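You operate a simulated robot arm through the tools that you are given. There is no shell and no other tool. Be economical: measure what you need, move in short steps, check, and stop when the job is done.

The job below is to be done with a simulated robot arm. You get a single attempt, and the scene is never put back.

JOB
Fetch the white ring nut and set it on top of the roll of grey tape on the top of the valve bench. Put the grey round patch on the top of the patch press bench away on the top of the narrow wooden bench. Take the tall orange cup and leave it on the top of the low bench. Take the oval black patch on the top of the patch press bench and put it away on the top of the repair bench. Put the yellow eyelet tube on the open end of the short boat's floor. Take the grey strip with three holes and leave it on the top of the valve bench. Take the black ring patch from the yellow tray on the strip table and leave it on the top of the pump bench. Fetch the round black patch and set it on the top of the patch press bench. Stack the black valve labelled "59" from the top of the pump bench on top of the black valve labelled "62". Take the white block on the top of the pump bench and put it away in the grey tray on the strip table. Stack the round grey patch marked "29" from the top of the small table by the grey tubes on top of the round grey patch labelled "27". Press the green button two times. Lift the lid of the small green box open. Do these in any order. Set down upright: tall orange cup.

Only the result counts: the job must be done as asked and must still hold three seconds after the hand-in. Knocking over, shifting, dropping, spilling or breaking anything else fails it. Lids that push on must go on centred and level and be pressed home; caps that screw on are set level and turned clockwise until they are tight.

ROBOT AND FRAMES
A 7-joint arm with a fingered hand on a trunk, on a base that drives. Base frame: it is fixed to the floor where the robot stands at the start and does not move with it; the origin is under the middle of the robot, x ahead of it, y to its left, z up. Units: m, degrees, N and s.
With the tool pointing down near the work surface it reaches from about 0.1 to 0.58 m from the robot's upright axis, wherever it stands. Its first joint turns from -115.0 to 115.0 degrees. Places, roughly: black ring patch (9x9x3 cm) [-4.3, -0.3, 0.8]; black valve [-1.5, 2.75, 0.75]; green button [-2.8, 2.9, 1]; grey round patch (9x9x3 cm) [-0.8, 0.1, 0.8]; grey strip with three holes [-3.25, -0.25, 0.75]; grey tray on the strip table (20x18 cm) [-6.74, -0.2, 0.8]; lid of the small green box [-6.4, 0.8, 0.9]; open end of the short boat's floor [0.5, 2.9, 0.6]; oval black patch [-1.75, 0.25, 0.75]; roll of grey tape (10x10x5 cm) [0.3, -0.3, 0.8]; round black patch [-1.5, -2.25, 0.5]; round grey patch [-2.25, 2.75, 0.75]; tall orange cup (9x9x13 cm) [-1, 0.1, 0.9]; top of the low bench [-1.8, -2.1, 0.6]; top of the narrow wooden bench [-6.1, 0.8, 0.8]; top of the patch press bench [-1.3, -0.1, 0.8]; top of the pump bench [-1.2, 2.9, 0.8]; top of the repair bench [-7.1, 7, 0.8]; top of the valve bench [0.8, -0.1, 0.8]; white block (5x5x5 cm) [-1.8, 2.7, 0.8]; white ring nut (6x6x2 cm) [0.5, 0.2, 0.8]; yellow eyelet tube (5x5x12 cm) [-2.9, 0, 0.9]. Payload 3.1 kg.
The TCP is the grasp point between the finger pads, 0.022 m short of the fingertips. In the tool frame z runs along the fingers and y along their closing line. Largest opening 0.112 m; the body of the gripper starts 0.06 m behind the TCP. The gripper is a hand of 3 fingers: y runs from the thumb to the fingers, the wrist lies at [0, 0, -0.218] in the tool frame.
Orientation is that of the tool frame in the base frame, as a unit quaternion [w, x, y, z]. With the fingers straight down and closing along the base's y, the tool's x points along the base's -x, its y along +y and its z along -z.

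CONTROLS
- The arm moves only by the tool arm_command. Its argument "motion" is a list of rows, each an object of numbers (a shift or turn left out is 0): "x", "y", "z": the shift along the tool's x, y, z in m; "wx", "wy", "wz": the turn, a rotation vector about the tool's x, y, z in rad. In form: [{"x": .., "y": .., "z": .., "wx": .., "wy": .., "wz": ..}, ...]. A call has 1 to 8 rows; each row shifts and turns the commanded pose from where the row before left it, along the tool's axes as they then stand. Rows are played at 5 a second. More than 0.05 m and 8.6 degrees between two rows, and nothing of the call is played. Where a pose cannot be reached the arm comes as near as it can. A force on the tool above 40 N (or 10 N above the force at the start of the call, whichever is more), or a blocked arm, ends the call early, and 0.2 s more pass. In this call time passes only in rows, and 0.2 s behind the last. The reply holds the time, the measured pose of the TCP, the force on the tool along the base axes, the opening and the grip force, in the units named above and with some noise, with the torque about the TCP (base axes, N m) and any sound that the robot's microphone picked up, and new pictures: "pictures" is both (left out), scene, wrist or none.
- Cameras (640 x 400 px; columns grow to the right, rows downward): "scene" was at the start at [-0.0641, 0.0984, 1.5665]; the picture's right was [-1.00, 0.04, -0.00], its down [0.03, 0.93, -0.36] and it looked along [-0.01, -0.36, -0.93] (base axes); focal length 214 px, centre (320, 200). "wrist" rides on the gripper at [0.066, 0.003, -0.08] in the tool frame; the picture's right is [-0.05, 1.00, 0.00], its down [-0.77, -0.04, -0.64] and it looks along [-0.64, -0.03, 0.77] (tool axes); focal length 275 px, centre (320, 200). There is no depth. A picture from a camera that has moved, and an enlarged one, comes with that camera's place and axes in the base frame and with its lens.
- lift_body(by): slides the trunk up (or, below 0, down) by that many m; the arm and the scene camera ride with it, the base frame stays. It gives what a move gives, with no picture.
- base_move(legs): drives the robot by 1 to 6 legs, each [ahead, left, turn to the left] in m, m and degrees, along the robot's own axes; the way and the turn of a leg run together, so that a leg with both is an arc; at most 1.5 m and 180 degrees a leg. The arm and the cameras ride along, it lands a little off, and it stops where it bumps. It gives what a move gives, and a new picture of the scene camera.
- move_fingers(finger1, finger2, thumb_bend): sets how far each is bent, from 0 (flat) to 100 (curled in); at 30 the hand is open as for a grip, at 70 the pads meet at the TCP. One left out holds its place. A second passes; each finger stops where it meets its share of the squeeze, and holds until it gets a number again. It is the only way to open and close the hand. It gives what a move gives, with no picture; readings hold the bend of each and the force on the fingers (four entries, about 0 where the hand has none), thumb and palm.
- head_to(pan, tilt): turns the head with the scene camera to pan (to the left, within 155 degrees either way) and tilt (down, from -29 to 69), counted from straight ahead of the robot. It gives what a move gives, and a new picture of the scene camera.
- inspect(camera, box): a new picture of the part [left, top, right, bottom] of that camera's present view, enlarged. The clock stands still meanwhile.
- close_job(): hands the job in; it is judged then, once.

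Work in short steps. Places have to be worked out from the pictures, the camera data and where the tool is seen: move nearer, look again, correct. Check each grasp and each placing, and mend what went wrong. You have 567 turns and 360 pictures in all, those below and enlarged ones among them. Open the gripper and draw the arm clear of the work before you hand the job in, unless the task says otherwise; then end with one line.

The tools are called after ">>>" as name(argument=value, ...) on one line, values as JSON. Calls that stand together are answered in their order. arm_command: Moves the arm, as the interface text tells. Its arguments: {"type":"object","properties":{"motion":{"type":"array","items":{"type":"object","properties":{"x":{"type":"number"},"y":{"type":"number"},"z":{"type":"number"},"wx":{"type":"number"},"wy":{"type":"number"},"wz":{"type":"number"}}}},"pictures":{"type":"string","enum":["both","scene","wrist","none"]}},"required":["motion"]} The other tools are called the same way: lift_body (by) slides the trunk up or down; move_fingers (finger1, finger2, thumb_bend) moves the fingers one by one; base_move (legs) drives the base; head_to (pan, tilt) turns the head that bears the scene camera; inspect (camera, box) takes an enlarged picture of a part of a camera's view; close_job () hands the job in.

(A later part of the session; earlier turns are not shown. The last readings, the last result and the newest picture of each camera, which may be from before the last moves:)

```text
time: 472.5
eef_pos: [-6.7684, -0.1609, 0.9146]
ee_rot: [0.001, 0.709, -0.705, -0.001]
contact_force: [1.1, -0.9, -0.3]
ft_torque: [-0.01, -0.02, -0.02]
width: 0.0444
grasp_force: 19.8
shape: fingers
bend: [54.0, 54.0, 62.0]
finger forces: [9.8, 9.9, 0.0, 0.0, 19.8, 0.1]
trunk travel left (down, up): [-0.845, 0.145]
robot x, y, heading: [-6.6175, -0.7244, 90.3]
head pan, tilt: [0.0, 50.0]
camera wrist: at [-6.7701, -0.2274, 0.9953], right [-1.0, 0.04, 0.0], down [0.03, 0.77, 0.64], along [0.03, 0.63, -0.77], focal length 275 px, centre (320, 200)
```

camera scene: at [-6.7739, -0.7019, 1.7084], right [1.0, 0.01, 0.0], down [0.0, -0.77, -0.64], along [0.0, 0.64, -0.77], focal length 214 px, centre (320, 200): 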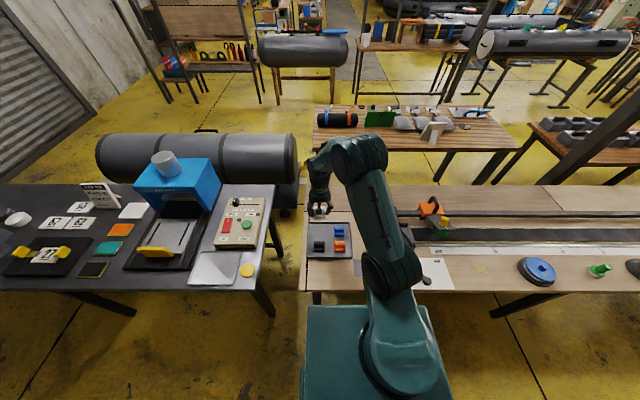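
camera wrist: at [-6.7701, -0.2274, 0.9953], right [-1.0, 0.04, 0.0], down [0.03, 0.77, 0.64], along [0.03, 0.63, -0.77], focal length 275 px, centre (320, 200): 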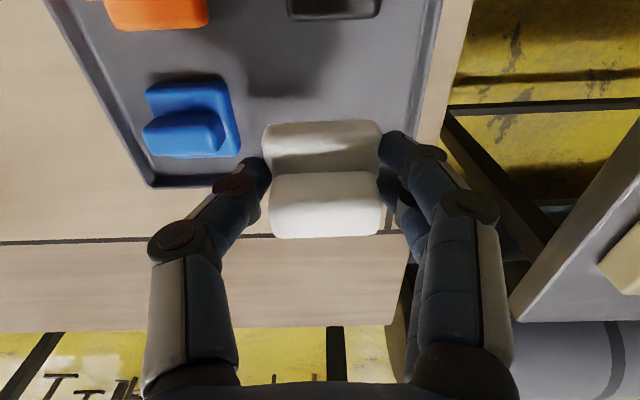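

The free quadrant is right beneath with clearance on both sides. I'll lower with guard.

>>> arm_command(motion=[{"y": 0.002, "z": 0.04}, {"z": 0.02}, {"z": 0.006}, {"z": 0.004}, {"z": 0.004}, {"z": 0.003}], pictures="wrist")

```text
time: 473.9
eef_pos: [-6.7707, -0.1624, 0.8401]
ee_rot: [-0.001, 0.709, -0.705, -0.001]
contact_force: [1.4, -0.1, 5.3]
ft_torque: [-0.04, 0.12, -0.02]
width: 0.0442
grasp_force: 19.9
shape: fingers
bend: [54.0, 54.0, 62.0]
finger forces: [9.7, 9.8, 0.1, 0.1, 20.4, 0.0]
trunk travel left (down, up): [-0.845, 0.145]
robot x, y, heading: [-6.6165, -0.722, 90.3]
head pan, tilt: [0.0, 50.0]
camera wrist: at [-6.7721, -0.2291, 0.9209], right [-1.0, 0.04, 0.0], down [0.03, 0.77, 0.64], along [0.02, 0.64, -0.77], focal length 275 px, centre (320, 200)
```

wrist: 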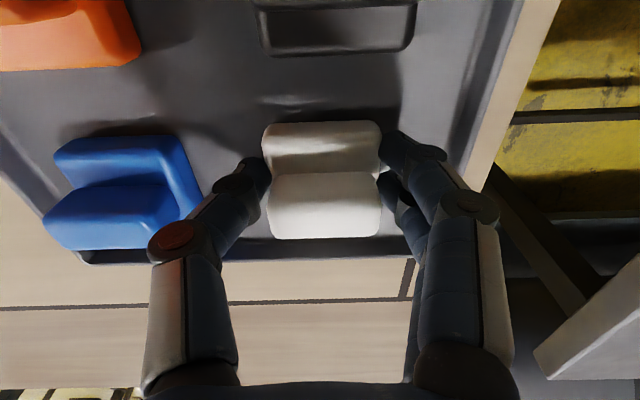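

The block touches the tray floor. I'll open slightly (the blue block is close to the thumb) and rise.

>>> move_fingers(finger1=47, finger2=47, thumb_bend=57)

>>> arm_command(motion=[{"z": -0.02}, {"z": -0.03}, {"z": -0.04}, {"z": -0.05}, {"z": -0.05}], pictures="wrist")

```text
time: 474.9
eef_pos: [-6.7702, -0.1622, 0.8402]
ee_rot: [0.001, 0.71, -0.704, 0.0]
contact_force: [0.0, 0.3, -0.1]
ft_torque: [0.01, -0.02, -0.03]
width: 0.0507
grasp_force: 0.1
shape: fingers
bend: [47.0, 47.0, 56.0]
finger forces: [0.1, 0.1, 0.0, 0.0, 0.1, 0.0]
trunk travel left (down, up): [-0.845, 0.145]
robot x, y, heading: [-6.6182, -0.7191, 90.4]
head pan, tilt: [0.0, 50.0]
```

```text
time: 476.1
eef_pos: [-6.7703, -0.1629, 1.0297]
ee_rot: [0.001, 0.71, -0.705, 0.0]
contact_force: [0.2, 0.3, -1.0]
ft_torque: [0.03, 0.04, -0.02]
width: 0.0508
grasp_force: 0.0
shape: fingers
bend: [47.0, 47.0, 56.0]
finger forces: [0.0, 0.0, 0.0, 0.1, 0.0, 0.1]
trunk travel left (down, up): [-0.845, 0.145]
robot x, y, heading: [-6.6174, -0.7214, 89.8]
head pan, tilt: [0.0, 50.0]
camera wrist: at [-6.7726, -0.2295, 1.1099], right [-1.0, 0.04, 0.0], down [0.03, 0.77, 0.64], along [0.03, 0.63, -0.77], focal length 275 px, centre (320, 200)
```

wrist: 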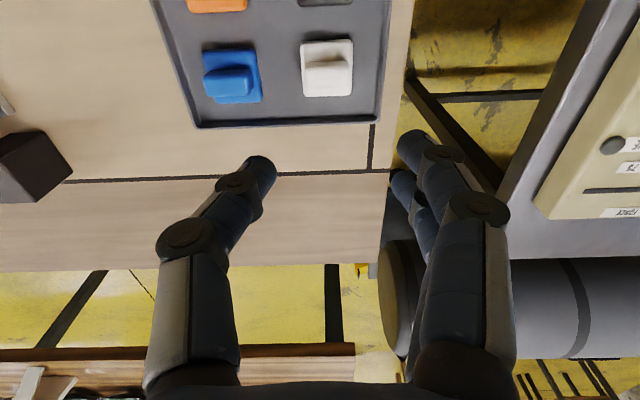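

The white block is in the tray. Next the black ring patch in the yellow tray near (-4.30, -0.27): I'll back off and strafe east to it.

>>> base_move(legs=[[-0.2, 0, 0], [0, -1.2, 0], [0, -1.0, 0], [0.1, 0, 0]])

>>> inspect(camera="wrist", box=[0, 0, 640, 400])

```text
time: 488.9
eef_pos: [-4.5691, -0.2584, 1.0276]
ee_rot: [-0.001, -0.705, 0.709, 0.0]
contact_force: [-0.7, -0.4, -0.8]
ft_torque: [0.01, 0.02, -0.01]
width: 0.051
grasp_force: 0.0
shape: fingers
bend: [47.0, 47.0, 56.0]
finger forces: [0.0, 0.0, 0.0, 0.0, 0.0, 0.1]
trunk travel left (down, up): [-0.845, 0.145]
robot x, y, heading: [-4.4221, -0.8154, 89.6]
head pan, tilt: [0.0, 50.0]
camera scene: at [-4.5778, -0.7991, 1.7085], right [1.0, -0.01, 0.0], down [0.0, -0.77, -0.64], along [0.0, 0.64, -0.77], focal length 214 px, centre (320, 200)
```

scene: 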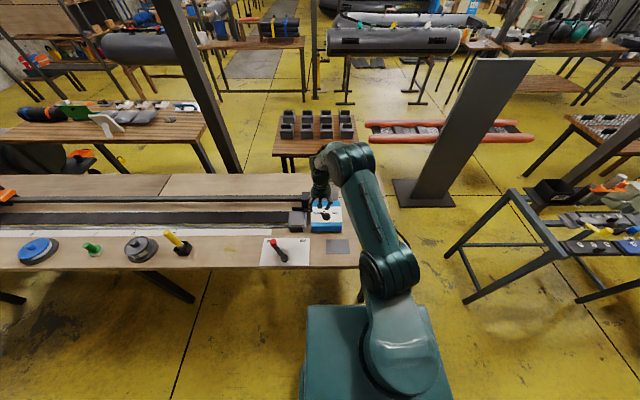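

```text
1.00 times, centred on (320, 200) of wrist (not enlarged: the box is as wide or as high as the picture)
camera zoom: at [-4.572, -0.3249, 1.1089], right [-1.0, 0.05, 0.0], down [0.04, 0.77, 0.64], along [0.03, 0.63, -0.77], focal length 275 px, centre (320, 200)
```

zoom: 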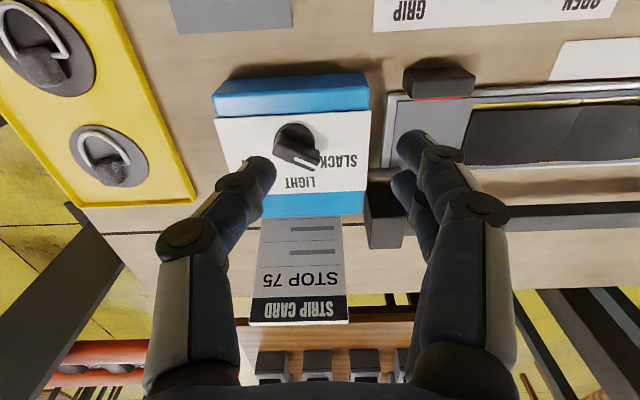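

The black ring patch is the nearer one in the yellow tray. I'll strafe 0.24 m east for a top view.

>>> base_move(legs=[[0, -0.24, 0.4]])

>>> arm_command(motion=[{"x": 0.045}, {"x": 0.03}], pictures="wrist")

```text
time: 490.7
eef_pos: [-4.335, -0.26, 1.0278]
ee_rot: [0.001, 0.709, -0.705, 0.0]
contact_force: [0.3, 0.0, 0.3]
ft_torque: [-0.02, -0.02, 0.01]
width: 0.0508
grasp_force: 0.0
shape: fingers
bend: [47.0, 47.0, 56.0]
finger forces: [0.0, 0.1, 0.0, 0.1, 0.0, 0.1]
trunk travel left (down, up): [-0.845, 0.145]
robot x, y, heading: [-4.1812, -0.8234, 90.1]
head pan, tilt: [0.0, 50.0]
camera scene: at [-4.3375, -0.8011, 1.7085], right [1.0, 0.0, 0.0], down [0.0, -0.77, -0.64], along [0.0, 0.64, -0.77], focal length 214 px, centre (320, 200)
```

scene: 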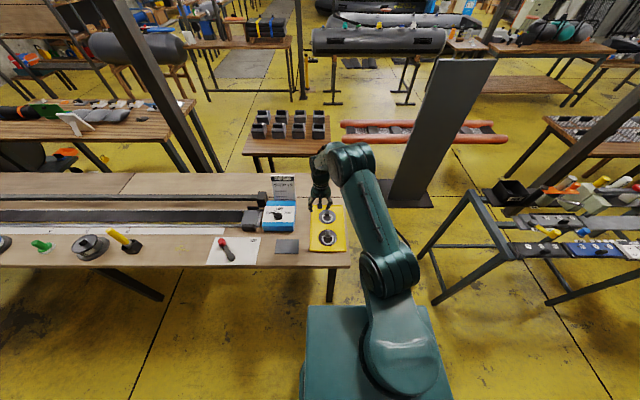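

```text
time: 491.3
eef_pos: [-4.3333, -0.3364, 1.0284]
ee_rot: [0.0, 0.709, -0.705, -0.001]
contact_force: [0.5, -0.4, 0.2]
ft_torque: [0.01, 0.01, -0.01]
width: 0.0506
grasp_force: 0.0
shape: fingers
bend: [47.0, 47.0, 56.0]
finger forces: [0.0, 0.0, 0.0, 0.1, 0.1, 0.0]
trunk travel left (down, up): [-0.845, 0.145]
robot x, y, heading: [-4.1828, -0.8183, 90.3]
head pan, tilt: [0.0, 50.0]
camera wrist: at [-4.3357, -0.4028, 1.1094], right [-1.0, 0.04, 0.0], down [0.03, 0.77, 0.64], along [0.03, 0.63, -0.77], focal length 275 px, centre (320, 200)
```

wrist: 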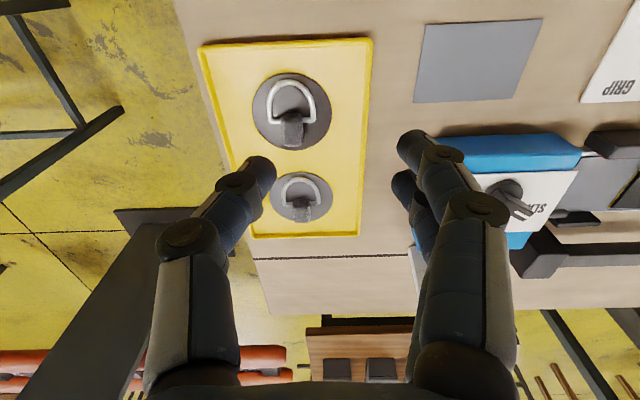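

>>> inspect(camera="wrist", box=[230, 50, 370, 240])

>>> inspect(camera="scene", box=[290, 195, 370, 255])

```text
2.11 times, centred on (300, 145) of wrist
camera zoom: at [-4.3357, -0.4028, 1.1094], right [-1.0, 0.04, 0.0], down [0.03, 0.77, 0.64], along [0.03, 0.63, -0.77], focal length 580 px, centre (362, 316)
```

zoom: 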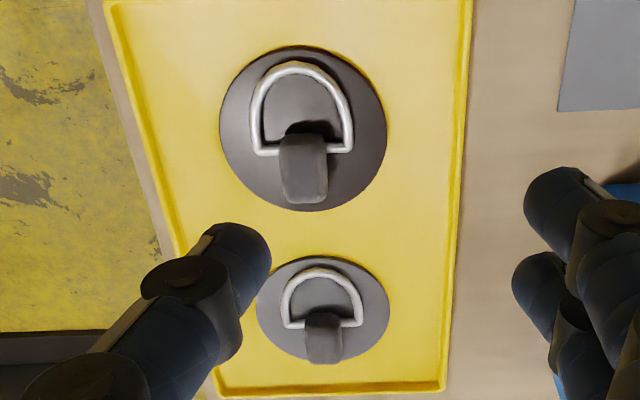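

```text
6.67 times, centred on (330, 225) of scene
camera zoom: at [-4.337, -0.8016, 1.7085], right [1.0, 0.0, 0.0], down [0.0, -0.77, -0.64], along [0.0, 0.64, -0.77], focal length 1430 px, centre (253, 33)
```

zoom: 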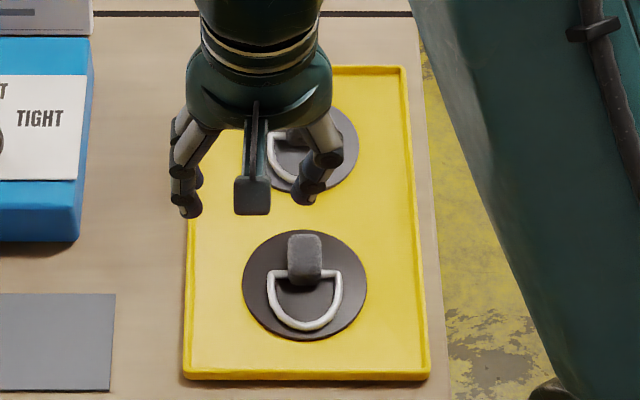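

The darker ring patch (black) is the nearer one; its raised webbing block at (-4.299, -0.271) can be pinched along x. I'll move over and descend.

>>> move_fingers(finger1=48, finger2=48, thumb_bend=48)

>>> arm_command(motion=[{"x": -0.033, "y": -0.017}, {"x": -0.033, "y": -0.017}, {"z": 0.05}, {"z": 0.05}, {"z": 0.04}], pictures="wrist")

```text
time: 492.3
eef_pos: [-4.3338, -0.3353, 1.0292]
ee_rot: [0.0, 0.709, -0.705, 0.0]
contact_force: [-0.1, -0.1, -0.4]
ft_torque: [0.02, 0.01, 0.01]
width: 0.0609
grasp_force: 0.0
shape: fingers
bend: [48.0, 48.0, 48.0]
finger forces: [0.1, 0.1, 0.0, 0.1, 0.0, 0.0]
trunk travel left (down, up): [-0.845, 0.145]
robot x, y, heading: [-4.1843, -0.8195, 90.5]
head pan, tilt: [0.0, 50.0]
```

```text
time: 493.5
eef_pos: [-4.301, -0.2667, 0.8882]
ee_rot: [0.0, 0.709, -0.706, -0.002]
contact_force: [0.1, 0.2, 1.1]
ft_torque: [0.03, 0.0, 0.01]
width: 0.061
grasp_force: 0.0
shape: fingers
bend: [48.0, 48.0, 48.0]
finger forces: [0.0, 0.0, 0.1, 0.0, 0.0, 0.0]
trunk travel left (down, up): [-0.845, 0.145]
robot x, y, heading: [-4.1826, -0.8184, 90.3]
head pan, tilt: [0.0, 50.0]
camera wrist: at [-4.303, -0.3339, 0.9678], right [-1.0, 0.04, 0.0], down [0.03, 0.77, 0.64], along [0.03, 0.64, -0.77], focal length 275 px, centre (320, 200)
```

wrist: 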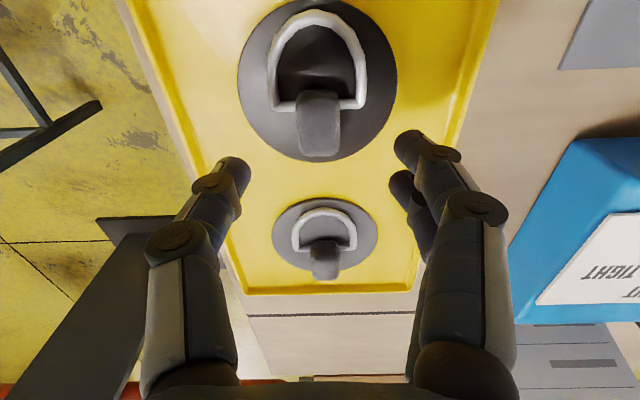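

>>> arm_command(motion=[{"x": 0.003, "y": -0.002, "z": 0.03}, {"z": 0.018}], pictures="none")

>>> move_fingers(finger1=80, finger2=80, thumb_bend=80)

>>> arm_command(motion=[{"z": -0.02}, {"z": -0.04}, {"z": -0.05}, {"z": -0.05}, {"z": -0.05}, {"x": 0.045}, {"x": 0.045}], pictures="wrist")

```text
time: 494.1
eef_pos: [-4.2985, -0.273, 0.8393]
ee_rot: [0.0, 0.709, -0.705, -0.001]
contact_force: [-0.1, -0.3, -0.2]
ft_torque: [-0.03, 0.01, 0.01]
width: 0.0607
grasp_force: 0.0
shape: fingers
bend: [48.0, 48.0, 48.0]
finger forces: [0.0, 0.0, 0.1, 0.1, 0.1, 0.0]
trunk travel left (down, up): [-0.845, 0.145]
robot x, y, heading: [-4.1847, -0.8252, 90.2]
head pan, tilt: [0.0, 50.0]
```

```text
time: 495.1
eef_pos: [-4.2979, -0.2725, 0.8406]
ee_rot: [0.001, 0.709, -0.706, -0.001]
contact_force: [1.2, 2.2, 4.8]
ft_torque: [-0.09, 0.22, -0.02]
width: 0.0287
grasp_force: 21.2
shape: fingers
bend: [60.0, 70.0, 66.0]
finger forces: [13.6, 9.0, 0.0, 0.0, 19.8, 0.1]
trunk travel left (down, up): [-0.845, 0.145]
robot x, y, heading: [-4.1837, -0.8225, 90.2]
head pan, tilt: [0.0, 50.0]
```

```text
time: 496.7
eef_pos: [-4.2968, -0.3632, 1.0508]
ee_rot: [0.001, 0.709, -0.705, 0.0]
contact_force: [-0.2, 0.0, -0.1]
ft_torque: [0.02, 0.02, -0.01]
width: 0.0199
grasp_force: 17.0
shape: fingers
bend: [64.0, 68.0, 68.0]
finger forces: [6.6, 10.2, 0.1, 0.0, 16.5, 0.1]
trunk travel left (down, up): [-0.845, 0.145]
robot x, y, heading: [-4.1805, -0.8147, 90.0]
head pan, tilt: [0.0, 50.0]
camera wrist: at [-4.2988, -0.4301, 1.1317], right [-1.0, 0.04, 0.0], down [0.03, 0.77, 0.64], along [0.03, 0.64, -0.77], focal length 275 px, centre (320, 200)
```

wrist: 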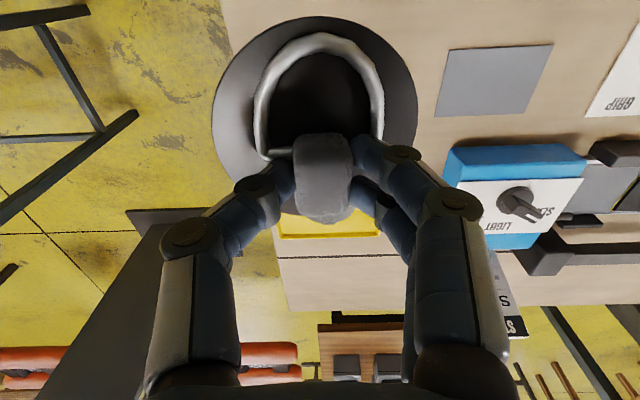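

The black ring patch is held. I'll go the east way: strafe along the south aisle to beyond the valve bench.

>>> base_move(legs=[[-0.15, 0, 0], [0, -1.5, 0], [0, -1.5, 0], [0, -1.5, 0], [0, -1.0, 0]])

>>> head_to(pan=-50, tilt=35)

```text
time: 523.9
eef_pos: [1.1979, -0.4884, 1.0507]
ee_rot: [0.001, 0.709, -0.705, 0.0]
contact_force: [0.6, 0.0, -1.0]
ft_torque: [0.01, 0.01, 0.02]
width: 0.0198
grasp_force: 16.7
shape: fingers
bend: [64.0, 68.0, 68.0]
finger forces: [6.7, 10.2, 0.0, 0.0, 16.7, 0.0]
trunk travel left (down, up): [-0.845, 0.145]
robot x, y, heading: [1.314, -0.9437, 90.2]
head pan, tilt: [0.0, 50.0]
camera scene: at [1.1575, -0.9273, 1.7085], right [1.0, 0.0, 0.0], down [0.0, -0.77, -0.64], along [0.0, 0.64, -0.77], focal length 214 px, centre (320, 200)
```

scene: 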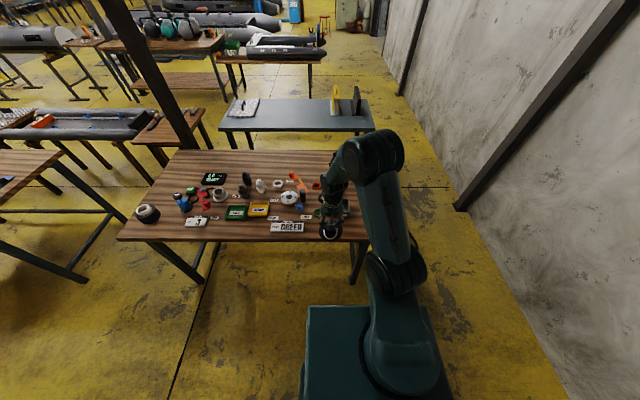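

```text
time: 525.1
eef_pos: [1.1974, -0.4891, 1.0499]
ee_rot: [0.001, 0.709, -0.705, 0.001]
contact_force: [0.4, 0.3, -0.8]
ft_torque: [0.05, 0.01, 0.01]
width: 0.0197
grasp_force: 16.2
shape: fingers
bend: [64.0, 68.0, 68.0]
finger forces: [6.8, 10.1, 0.0, 0.0, 16.7, 0.0]
trunk travel left (down, up): [-0.845, 0.145]
robot x, y, heading: [1.3125, -0.9442, 90.3]
head pan, tilt: [-50.0, 35.0]
camera scene: at [1.2249, -0.9473, 1.7302], right [0.65, -0.76, 0.0], down [-0.44, -0.37, -0.82], along [0.62, 0.53, -0.57], focal length 214 px, centre (320, 200)
```

scene: 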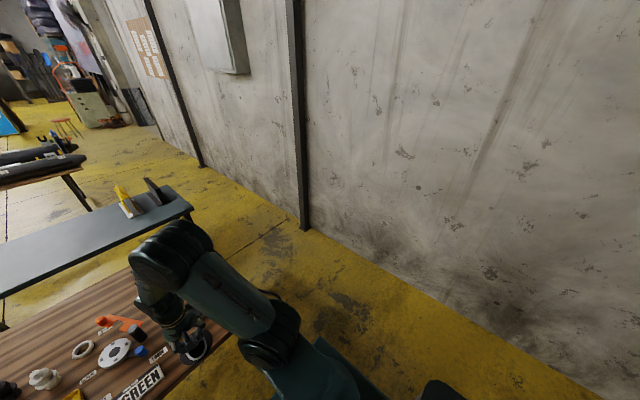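

The lane to the east (x≈2.07) is clear. I'll go around: east, north, then west along the corridor to the pump bench's east part.

>>> base_move(legs=[[0, -0.76, -0.2], [1.4, 0, 0], [1.4, 0, 0], [0, 1.5, 0], [0, 1.2, 0]])

>>> head_to(pan=5, tilt=40)

```text
time: 555.1
eef_pos: [-0.7378, 2.3442, 1.0492]
ee_rot: [0.0, -0.703, 0.711, 0.0]
contact_force: [0.2, -0.2, -0.2]
ft_torque: [0.02, -0.01, 0.0]
width: 0.0199
grasp_force: 16.6
shape: fingers
bend: [64.0, 68.0, 68.0]
finger forces: [6.7, 10.1, 0.1, 0.0, 16.8, 0.1]
trunk travel left (down, up): [-0.845, 0.145]
robot x, y, heading: [-0.6324, 1.8884, 89.2]
head pan, tilt: [-50.0, 35.0]
camera scene: at [-0.7184, 1.8857, 1.7302], right [0.63, -0.77, 0.0], down [-0.44, -0.36, -0.82], along [0.63, 0.52, -0.57], focal length 214 px, centre (320, 200)
```

scene: 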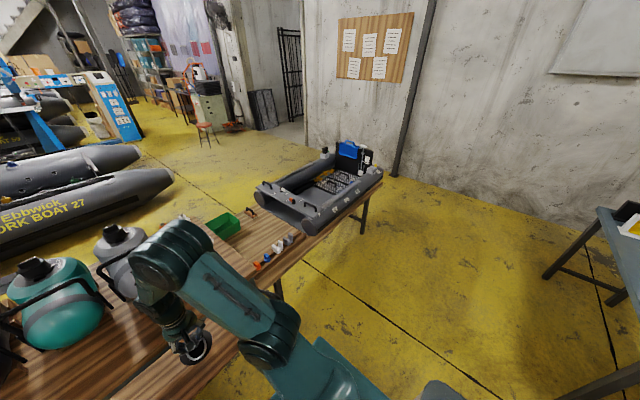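

```text
time: 556.4
eef_pos: [-0.7379, 2.3448, 1.0498]
ee_rot: [-0.001, -0.702, 0.712, -0.001]
contact_force: [-0.4, 0.5, -0.7]
ft_torque: [0.02, 0.03, -0.01]
width: 0.0201
grasp_force: 17.0
shape: fingers
bend: [64.0, 68.0, 68.0]
finger forces: [6.8, 10.1, 0.0, 0.0, 16.7, 0.1]
trunk travel left (down, up): [-0.845, 0.145]
robot x, y, heading: [-0.6315, 1.885, 89.2]
head pan, tilt: [5.0, 40.0]
camera scene: at [-0.7927, 1.9148, 1.7227], right [1.0, 0.07, 0.0], down [0.05, -0.64, -0.77], along [-0.06, 0.76, -0.64], focal length 214 px, centre (320, 200)
```

scene: 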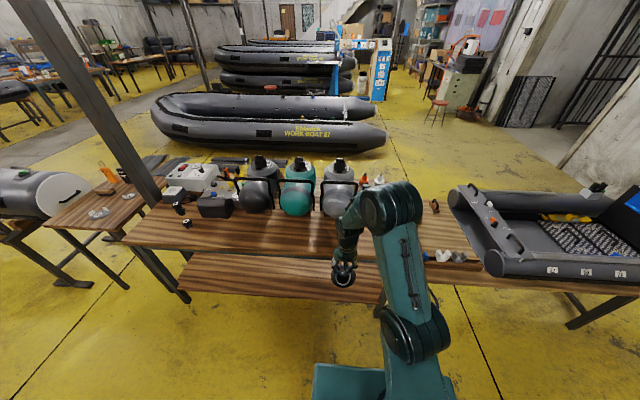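

The front of the pump bench where 59 stood is free. I'll approach it there.

>>> base_move(legs=[[0, 0.3, 0.8], [0.3, 0, 0]])

>>> arm_command(motion=[{"x": -0.03}, {"z": 0.05}, {"z": 0.05}], pictures="both")

```text
time: 560.0
eef_pos: [-1.0413, 2.6461, 1.0505]
ee_rot: [0.002, 0.708, -0.706, 0.001]
contact_force: [0.8, 0.2, -1.0]
ft_torque: [0.0, -0.01, 0.03]
width: 0.0199
grasp_force: 16.7
shape: fingers
bend: [64.0, 68.0, 68.0]
finger forces: [6.7, 10.1, 0.1, 0.0, 16.7, 0.0]
trunk travel left (down, up): [-0.845, 0.145]
robot x, y, heading: [-0.9284, 2.1921, 89.9]
head pan, tilt: [5.0, 40.0]
camera scene: at [-1.0904, 2.216, 1.7226], right [1.0, 0.09, 0.0], down [0.06, -0.64, -0.77], along [-0.07, 0.76, -0.64], focal length 214 px, centre (320, 200)
```

scene: 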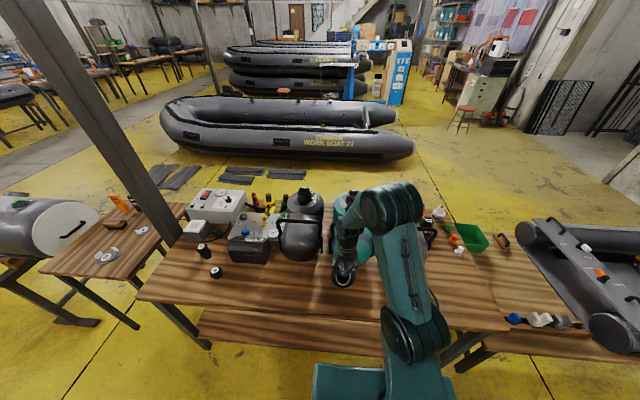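

```text
time: 560.8
eef_pos: [-1.0429, 2.6761, 0.9488]
ee_rot: [0.0, 0.708, -0.707, 0.001]
contact_force: [0.5, -0.1, -0.5]
ft_torque: [0.02, -0.01, 0.01]
width: 0.0201
grasp_force: 16.8
shape: fingers
bend: [64.0, 68.0, 68.0]
finger forces: [6.7, 10.2, 0.0, 0.1, 16.6, 0.0]
trunk travel left (down, up): [-0.845, 0.145]
robot x, y, heading: [-0.9272, 2.1882, 90.0]
head pan, tilt: [5.0, 40.0]
camera scene: at [-1.0907, 2.217, 1.7226], right [1.0, 0.09, 0.0], down [0.06, -0.64, -0.77], along [-0.07, 0.76, -0.64], focal length 214 px, centre (320, 200)
camera wrist: at [-1.0437, 2.6109, 1.0301], right [-1.0, 0.05, 0.0], down [0.04, 0.77, 0.63], along [0.03, 0.63, -0.77], focal length 275 px, centre (320, 200)
```

scene: 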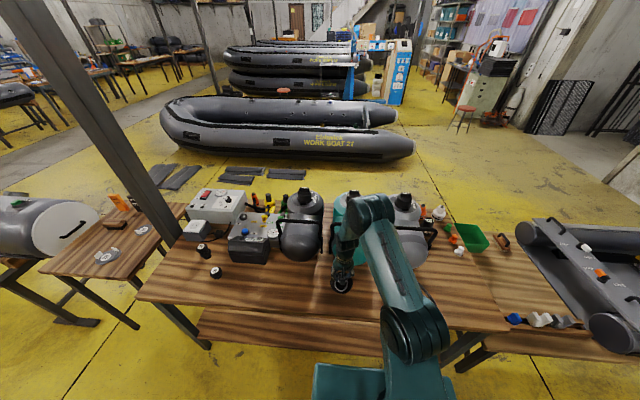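
wrist: 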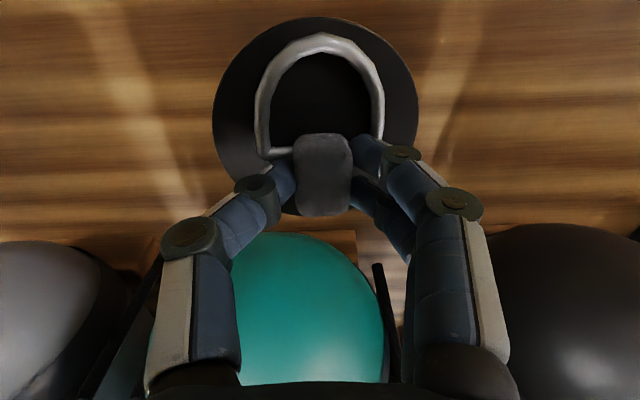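

The spot below is bare wood. I'll shift 2 cm north and lower with guard.

>>> arm_command(motion=[{"x": -0.02, "z": 0.03}, {"z": 0.035}, {"z": 0.02}, {"z": 0.008}, {"z": 0.005}, {"z": 0.005}, {"z": 0.004}], pictures="wrist")

```text
time: 562.4
eef_pos: [-1.0424, 2.6967, 0.8441]
ee_rot: [0.0, 0.708, -0.707, -0.001]
contact_force: [-0.2, 0.8, -1.3]
ft_torque: [0.0, 0.0, 0.01]
width: 0.0197
grasp_force: 16.5
shape: fingers
bend: [64.0, 68.0, 68.0]
finger forces: [6.7, 10.1, 0.0, 0.1, 16.6, 0.0]
trunk travel left (down, up): [-0.845, 0.145]
robot x, y, heading: [-0.9309, 2.1915, 90.0]
head pan, tilt: [5.0, 40.0]
camera wrist: at [-1.0434, 2.6303, 0.924], right [-1.0, 0.04, 0.0], down [0.04, 0.77, 0.64], along [0.03, 0.63, -0.77], focal length 275 px, centre (320, 200)
```

wrist: 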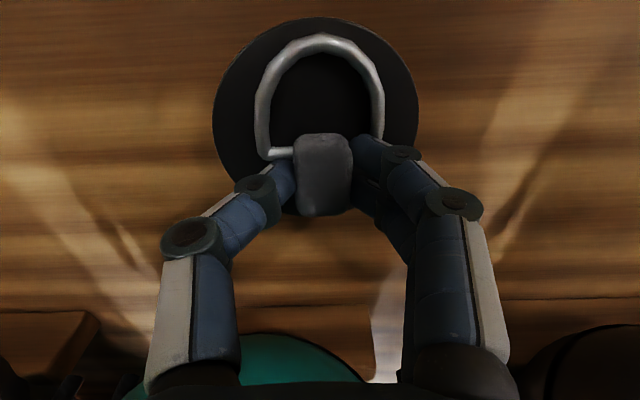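

>>> arm_command(motion=[{"z": 0.004}, {"z": 0.003}, {"z": 0.003}, {"z": 0.003}], pictures="none")

```text
time: 563.4
eef_pos: [-1.0409, 2.6957, 0.8312]
ee_rot: [0.0, 0.708, -0.706, -0.002]
contact_force: [1.1, 2.2, 14.8]
ft_torque: [-0.01, 0.13, 0.0]
width: 0.0198
grasp_force: 19.8
shape: fingers
bend: [66.0, 71.0, 67.0]
finger forces: [7.7, 12.1, 0.0, 0.1, 20.6, 0.0]
trunk travel left (down, up): [-0.845, 0.145]
robot x, y, heading: [-0.9284, 2.1886, 89.9]
head pan, tilt: [5.0, 40.0]
```

Contact made at 15 N. I'll release and rise.

>>> move_fingers(finger1=50, finger2=50, thumb_bend=50)

>>> arm_command(motion=[{"z": -0.03}, {"z": -0.04}, {"z": -0.05}, {"z": -0.05}, {"z": -0.05}], pictures="wrist")

```text
time: 564.4
eef_pos: [-1.0409, 2.6959, 0.8315]
ee_rot: [-0.001, 0.708, -0.706, -0.003]
contact_force: [1.1, 6.2, 25.1]
ft_torque: [0.0, -0.21, -0.08]
width: 0.034
grasp_force: 14.9
shape: fingers
bend: [65.0, 50.0, 53.0]
finger forces: [17.3, 0.3, 0.1, 0.0, 12.4, 0.0]
trunk travel left (down, up): [-0.845, 0.145]
robot x, y, heading: [-0.9307, 2.1893, 90.1]
head pan, tilt: [5.0, 40.0]
```

```text
time: 565.6
eef_pos: [-1.0398, 2.6944, 1.0506]
ee_rot: [0.001, 0.708, -0.706, 0.001]
contact_force: [-0.1, -1.1, 0.0]
ft_torque: [-0.02, 0.0, -0.01]
width: 0.0544
grasp_force: 0.1
shape: fingers
bend: [50.0, 50.0, 50.0]
finger forces: [0.0, 0.0, 0.1, 0.0, 0.0, 0.1]
trunk travel left (down, up): [-0.845, 0.145]
robot x, y, heading: [-0.9297, 2.1896, 89.8]
head pan, tilt: [5.0, 40.0]
camera wrist: at [-1.0429, 2.6288, 1.1314], right [-1.0, 0.04, 0.0], down [0.03, 0.77, 0.64], along [0.03, 0.63, -0.77], focal length 275 px, centre (320, 200)
```

wrist: 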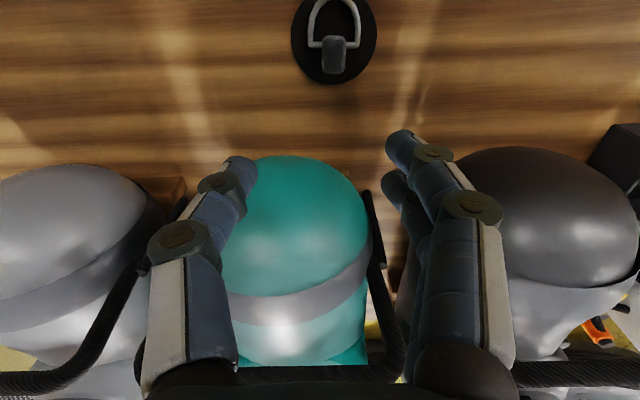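

The ring patch lies on the pump bench. While here I'll study the short boat for the tube's destination.

>>> arm_command(motion=[{"x": 0.045}, {"x": 0.045}, {"x": 0.045}], pictures="none")

>>> base_move(legs=[[-0.25, 0, 0], [0, -1.3, 0]])

>>> head_to(pan=10, tilt=45)

```text
time: 566.4
eef_pos: [-1.0411, 2.56, 1.0515]
ee_rot: [0.001, 0.708, -0.706, 0.0]
contact_force: [-1.3, -0.8, -1.0]
ft_torque: [0.01, 0.0, 0.01]
width: 0.0544
grasp_force: 0.0
shape: fingers
bend: [50.0, 50.0, 50.0]
finger forces: [0.1, 0.0, 0.0, 0.0, 0.0, 0.1]
trunk travel left (down, up): [-0.845, 0.145]
robot x, y, heading: [-0.9261, 2.1864, 90.1]
head pan, tilt: [5.0, 40.0]
```

```text
time: 574.4
eef_pos: [0.257, 2.3158, 1.0506]
ee_rot: [0.0, 0.709, -0.705, -0.001]
contact_force: [0.8, 0.6, 0.0]
ft_torque: [0.01, 0.01, 0.02]
width: 0.0543
grasp_force: 0.1
shape: fingers
bend: [50.0, 50.0, 50.0]
finger forces: [0.0, 0.0, 0.1, 0.0, 0.0, 0.0]
trunk travel left (down, up): [-0.845, 0.145]
robot x, y, heading: [0.3741, 1.9438, 90.2]
head pan, tilt: [5.0, 40.0]
camera scene: at [0.2106, 1.9706, 1.7227], right [1.0, 0.09, 0.0], down [0.06, -0.64, -0.77], along [-0.07, 0.76, -0.64], focal length 214 px, centre (320, 200)
```

scene: 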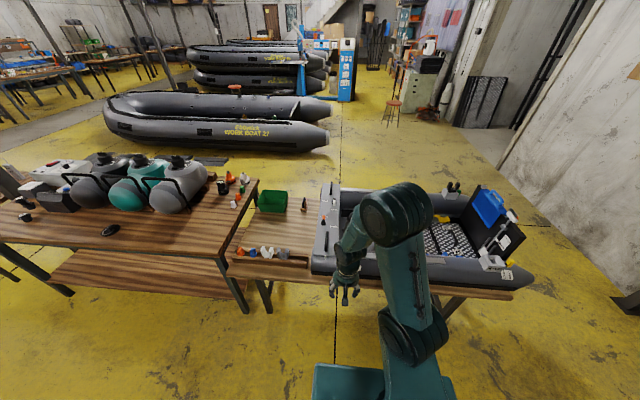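

```text
time: 575.0
eef_pos: [0.2595, 2.316, 1.0517]
ee_rot: [0.0, 0.71, -0.705, -0.001]
contact_force: [-0.1, 0.2, -0.1]
ft_torque: [0.01, 0.04, -0.02]
width: 0.0549
grasp_force: 0.1
shape: fingers
bend: [50.0, 50.0, 50.0]
finger forces: [0.0, 0.0, 0.1, 0.0, 0.0, 0.0]
trunk travel left (down, up): [-0.845, 0.145]
robot x, y, heading: [0.3748, 1.9468, 90.2]
head pan, tilt: [10.0, 45.0]
camera scene: at [0.204, 1.966, 1.7154], right [0.98, 0.18, 0.0], down [0.13, -0.7, -0.71], along [-0.13, 0.7, -0.71], focal length 214 px, centre (320, 200)
```

scene: 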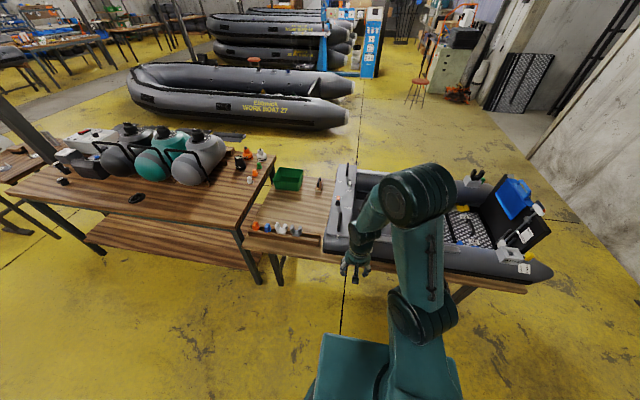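

>>> base_move(legs=[[0.2, -0.2, 0]])

>>> inspect(camera="wrist", box=[0, 0, 640, 400])

```text
time: 577.0
eef_pos: [0.4546, 2.516, 1.0515]
ee_rot: [0.001, 0.71, -0.704, 0.0]
contact_force: [0.3, -0.4, -0.5]
ft_torque: [-0.02, 0.01, -0.03]
width: 0.0543
grasp_force: 0.1
shape: fingers
bend: [50.0, 50.0, 50.0]
finger forces: [0.0, 0.0, 0.1, 0.0, 0.1, 0.0]
trunk travel left (down, up): [-0.845, 0.145]
robot x, y, heading: [0.5681, 2.1459, 90.5]
head pan, tilt: [10.0, 45.0]
camera scene: at [0.4011, 2.1665, 1.7154], right [0.98, 0.18, 0.0], down [0.13, -0.7, -0.71], along [-0.13, 0.7, -0.71], focal length 214 px, centre (320, 200)
```

scene: 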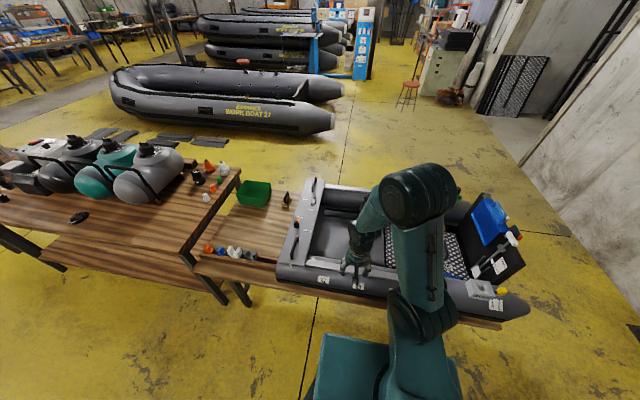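

```text
1.00 times, centred on (320, 200) of wrist (not enlarged: the box is as wide or as high as the picture)
camera zoom: at [0.4529, 2.4509, 1.1321], right [-1.0, 0.04, 0.0], down [0.03, 0.77, 0.64], along [0.02, 0.63, -0.77], focal length 275 px, centre (320, 200)
```

zoom: 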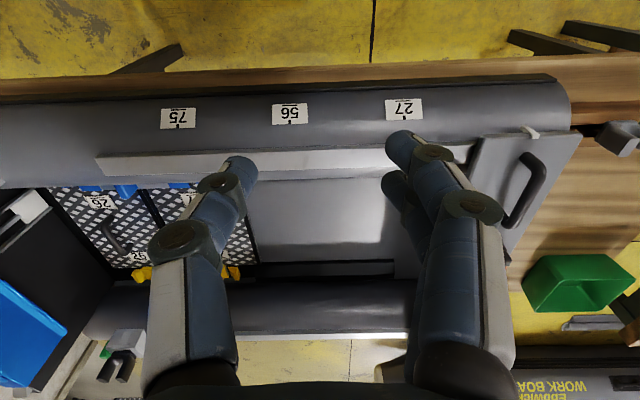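

The boat's empty west floor, centred about (0.45, 2.95) at z≈0.6, is the open end. Now I'll return around the east to the small table for the grey strip first.

>>> base_move(legs=[[-0.25, 0, -0.5], [0, -1.5, 0], [-1.4, 0, 0], [-1.45, 0, 0], [0, 1.5, 0], [0, 1.5, 0]])

>>> base_move(legs=[[0, 1.5, 0], [0, 0.6, 0]])

>>> head_to(pan=0, tilt=45)

```text
time: 613.3
eef_pos: [-1.0285, -0.5754, 1.0519]
ee_rot: [0.001, 0.708, -0.707, 0.0]
contact_force: [0.2, 0.1, 0.1]
ft_torque: [-0.04, 0.01, 0.02]
width: 0.0545
grasp_force: 0.1
shape: fingers
bend: [50.0, 50.0, 50.0]
finger forces: [0.0, 0.0, 0.0, 0.0, 0.1, 0.0]
trunk travel left (down, up): [-0.845, 0.145]
robot x, y, heading: [-0.9175, -0.9512, 90.2]
head pan, tilt: [10.0, 45.0]
camera scene: at [-1.0836, -0.9257, 1.7154], right [0.98, 0.17, 0.0], down [0.12, -0.7, -0.71], along [-0.12, 0.7, -0.71], focal length 214 px, centre (320, 200)
```

scene: 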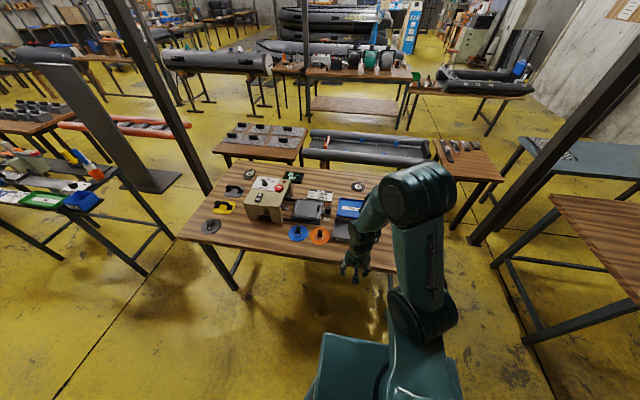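

```text
time: 623.6
eef_pos: [-3.1112, -0.5543, 1.0522]
ee_rot: [0.001, -0.702, 0.712, -0.001]
contact_force: [-1.0, 0.3, -0.3]
ft_torque: [-0.03, 0.0, 0.03]
width: 0.0544
grasp_force: 0.0
shape: fingers
bend: [50.0, 50.0, 50.0]
finger forces: [0.0, 0.0, 0.0, 0.0, 0.0, 0.0]
trunk travel left (down, up): [-0.845, 0.145]
robot x, y, heading: [-3.0027, -0.9242, 88.9]
head pan, tilt: [10.0, 45.0]
camera scene: at [-3.173, -0.9032, 1.7154], right [0.99, 0.16, 0.0], down [0.11, -0.7, -0.71], along [-0.11, 0.7, -0.71], focal length 214 px, centre (320, 200)
```

scene: 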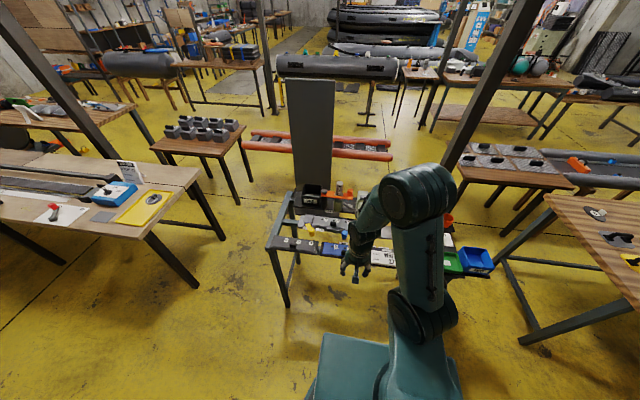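

```text
time: 624.4
eef_pos: [-3.1114, -0.5539, 1.0503]
ee_rot: [-0.001, -0.702, 0.712, 0.0]
contact_force: [-0.1, -0.1, -0.1]
ft_torque: [0.0, 0.0, 0.0]
width: 0.0544
grasp_force: 0.1
shape: fingers
bend: [50.0, 50.0, 50.0]
finger forces: [0.0, 0.0, 0.0, 0.0, 0.1, 0.0]
trunk travel left (down, up): [-0.845, 0.145]
robot x, y, heading: [-3.0027, -0.9262, 89.2]
head pan, tilt: [0.0, 45.0]
camera scene: at [-3.159, -0.9022, 1.7154], right [1.0, -0.02, 0.0], down [-0.01, -0.71, -0.71], along [0.01, 0.71, -0.71], focal length 214 px, centre (320, 200)
```

scene: 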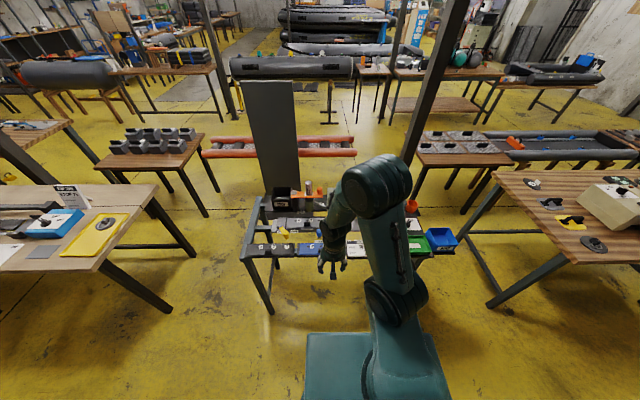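

>>> inspect(camera="scene", box=[240, 170, 400, 270])

>>> inspect(camera="wrist", box=[0, 0, 640, 400])

```text
4.00 times, centred on (320, 220) of scene
camera zoom: at [-3.159, -0.9022, 1.7154], right [1.0, -0.02, 0.0], down [-0.01, -0.71, -0.71], along [0.01, 0.71, -0.71], focal length 858 px, centre (320, 120)
```

zoom: 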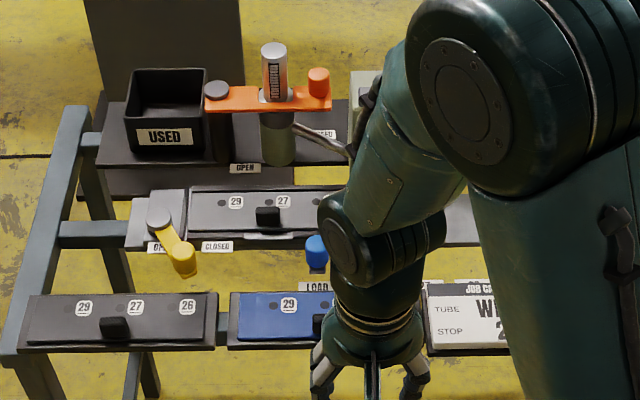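

```text
1.00 times, centred on (320, 200) of wrist (not enlarged: the box is as wide or as high as the picture)
camera zoom: at [-3.1145, -0.6201, 1.132], right [-1.0, 0.06, 0.0], down [0.05, 0.77, 0.64], along [0.04, 0.63, -0.77], focal length 275 px, centre (320, 200)
```

zoom: 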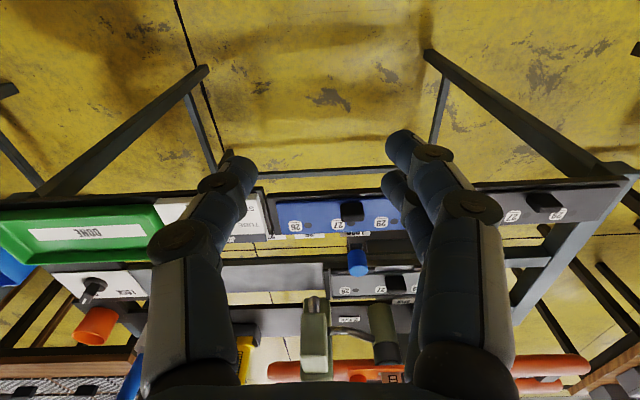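

The light-grey strip in the second row (near (-3.22, -0.15)) matches. I'll drive closer and view it from above.

>>> base_move(legs=[[0.15, 0.13, 1]])

>>> arm_command(motion=[{"x": -0.03, "z": -0.02}, {"x": -0.03, "z": -0.02}], pictures="wrist")

```text
time: 626.0
eef_pos: [-3.2468, -0.4055, 1.0511]
ee_rot: [0.0, 0.708, -0.706, 0.001]
contact_force: [0.5, -0.4, -1.0]
ft_torque: [-0.01, 0.03, 0.02]
width: 0.0545
grasp_force: 0.0
shape: fingers
bend: [50.0, 50.0, 50.0]
finger forces: [0.1, 0.1, 0.0, 0.0, 0.0, 0.0]
trunk travel left (down, up): [-0.845, 0.145]
robot x, y, heading: [-3.1327, -0.777, 90.3]
head pan, tilt: [0.0, 45.0]
camera scene: at [-3.2886, -0.7545, 1.7154], right [1.0, 0.0, 0.0], down [0.0, -0.71, -0.71], along [0.0, 0.71, -0.71], focal length 214 px, centre (320, 200)
```

scene: 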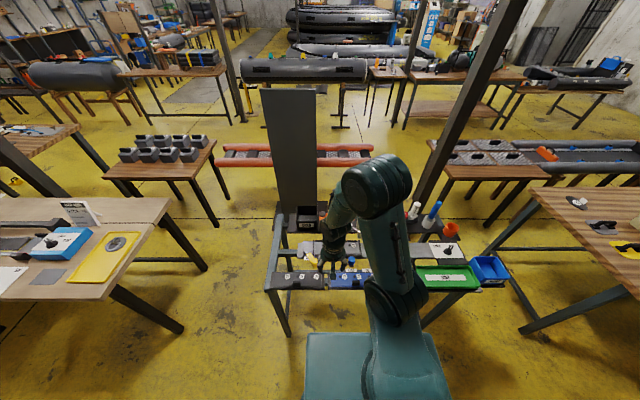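

```text
time: 626.6
eef_pos: [-3.2474, -0.3435, 1.0924]
ee_rot: [0.0, 0.708, -0.706, 0.0]
contact_force: [-0.3, -0.4, 0.5]
ft_torque: [-0.04, 0.03, -0.02]
width: 0.0546
grasp_force: 0.1
shape: fingers
bend: [50.0, 50.0, 50.0]
finger forces: [0.1, 0.0, 0.0, 0.0, 0.1, 0.0]
trunk travel left (down, up): [-0.845, 0.145]
robot x, y, heading: [-3.1336, -0.7796, 90.0]
head pan, tilt: [0.0, 45.0]
camera wrist: at [-3.2488, -0.4104, 1.1723], right [-1.0, 0.04, 0.0], down [0.03, 0.77, 0.63], along [0.03, 0.63, -0.77], focal length 275 px, centre (320, 200)
```

wrist: 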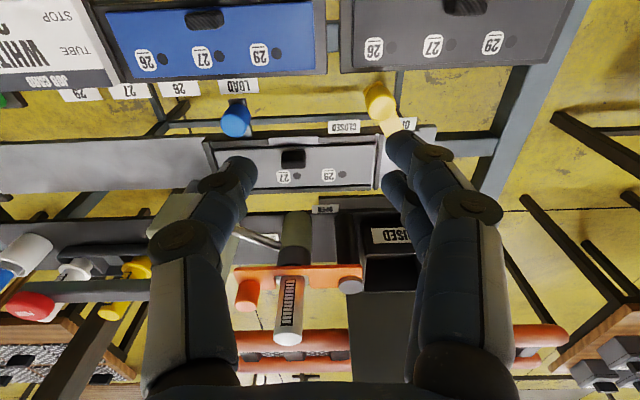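

>>> inspect(camera="wrist", box=[190, 110, 400, 230])

```text
3.05 times, centred on (295, 170) of wrist
camera zoom: at [-3.2488, -0.4104, 1.1723], right [-1.0, 0.04, 0.0], down [0.03, 0.77, 0.63], along [0.03, 0.63, -0.77], focal length 839 px, centre (396, 291)
```

zoom: 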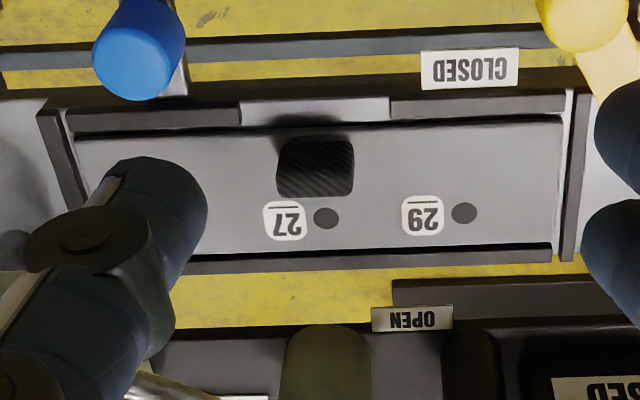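

The strip lies in a jig with a black grip block at (-3.197, -0.19). I'll move above it and descend for a check.

>>> arm_command(motion=[{"x": -0.04, "y": -0.013}, {"x": -0.04, "y": -0.013}, {"x": -0.04, "y": -0.013}, {"x": -0.033, "y": -0.011}, {"z": 0.05}, {"z": 0.05}, {"z": 0.05}], pictures="wrist")

```text
time: 628.2
eef_pos: [-3.1987, -0.1907, 0.9401]
ee_rot: [0.001, 0.709, -0.705, 0.001]
contact_force: [-0.7, 0.5, 0.1]
ft_torque: [-0.02, -0.01, -0.04]
width: 0.0543
grasp_force: 0.0
shape: fingers
bend: [50.0, 50.0, 50.0]
finger forces: [0.1, 0.1, 0.0, 0.0, 0.0, 0.1]
trunk travel left (down, up): [-0.845, 0.145]
robot x, y, heading: [-3.1333, -0.7765, 89.7]
head pan, tilt: [0.0, 45.0]
camera wrist: at [-3.1999, -0.2578, 1.0212], right [-1.0, 0.04, 0.0], down [0.03, 0.77, 0.64], along [0.03, 0.63, -0.77], focal length 275 px, centre (320, 200)
```

wrist: 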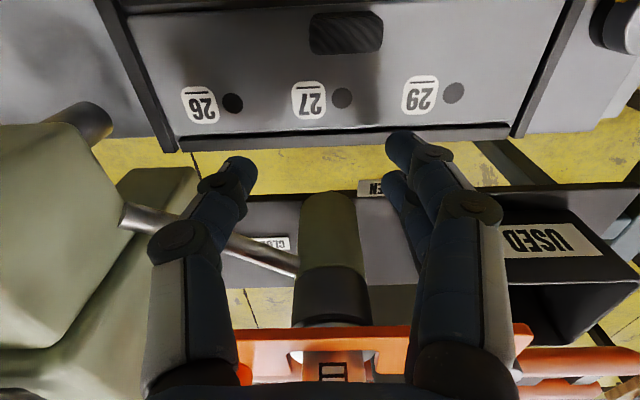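

Triangulation shows the strip is higher: block at (-3.209, -0.238), top about 0.885, strip surface about 0.87. I'll correct and look again.

>>> arm_command(motion=[{"x": 0.024, "y": 0.005}, {"x": 0.023, "y": 0.005}, {"z": 0.01}], pictures="wrist")

```text
time: 629.0
eef_pos: [-3.2082, -0.2402, 0.9312]
ee_rot: [0.001, 0.708, -0.706, 0.0]
contact_force: [-0.1, 0.5, -0.8]
ft_torque: [-0.01, 0.0, -0.02]
width: 0.0547
grasp_force: 0.0
shape: fingers
bend: [50.0, 50.0, 50.0]
finger forces: [0.0, 0.1, 0.1, 0.1, 0.0, 0.0]
trunk travel left (down, up): [-0.845, 0.145]
robot x, y, heading: [-3.1334, -0.7762, 90.1]
head pan, tilt: [0.0, 45.0]
camera wrist: at [-3.2097, -0.3059, 1.0114], right [-1.0, 0.04, 0.0], down [0.03, 0.77, 0.63], along [0.03, 0.63, -0.77], focal length 275 px, centre (320, 200)
```

wrist: 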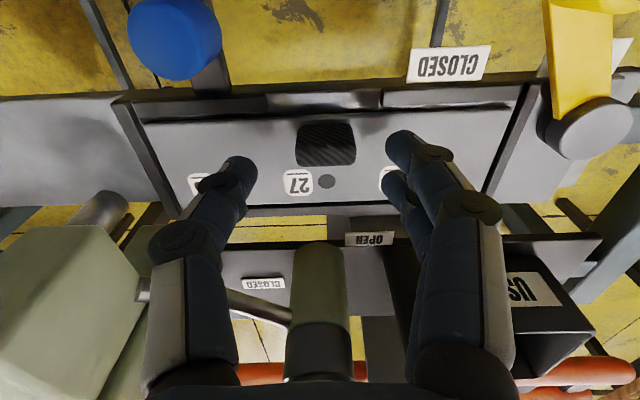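

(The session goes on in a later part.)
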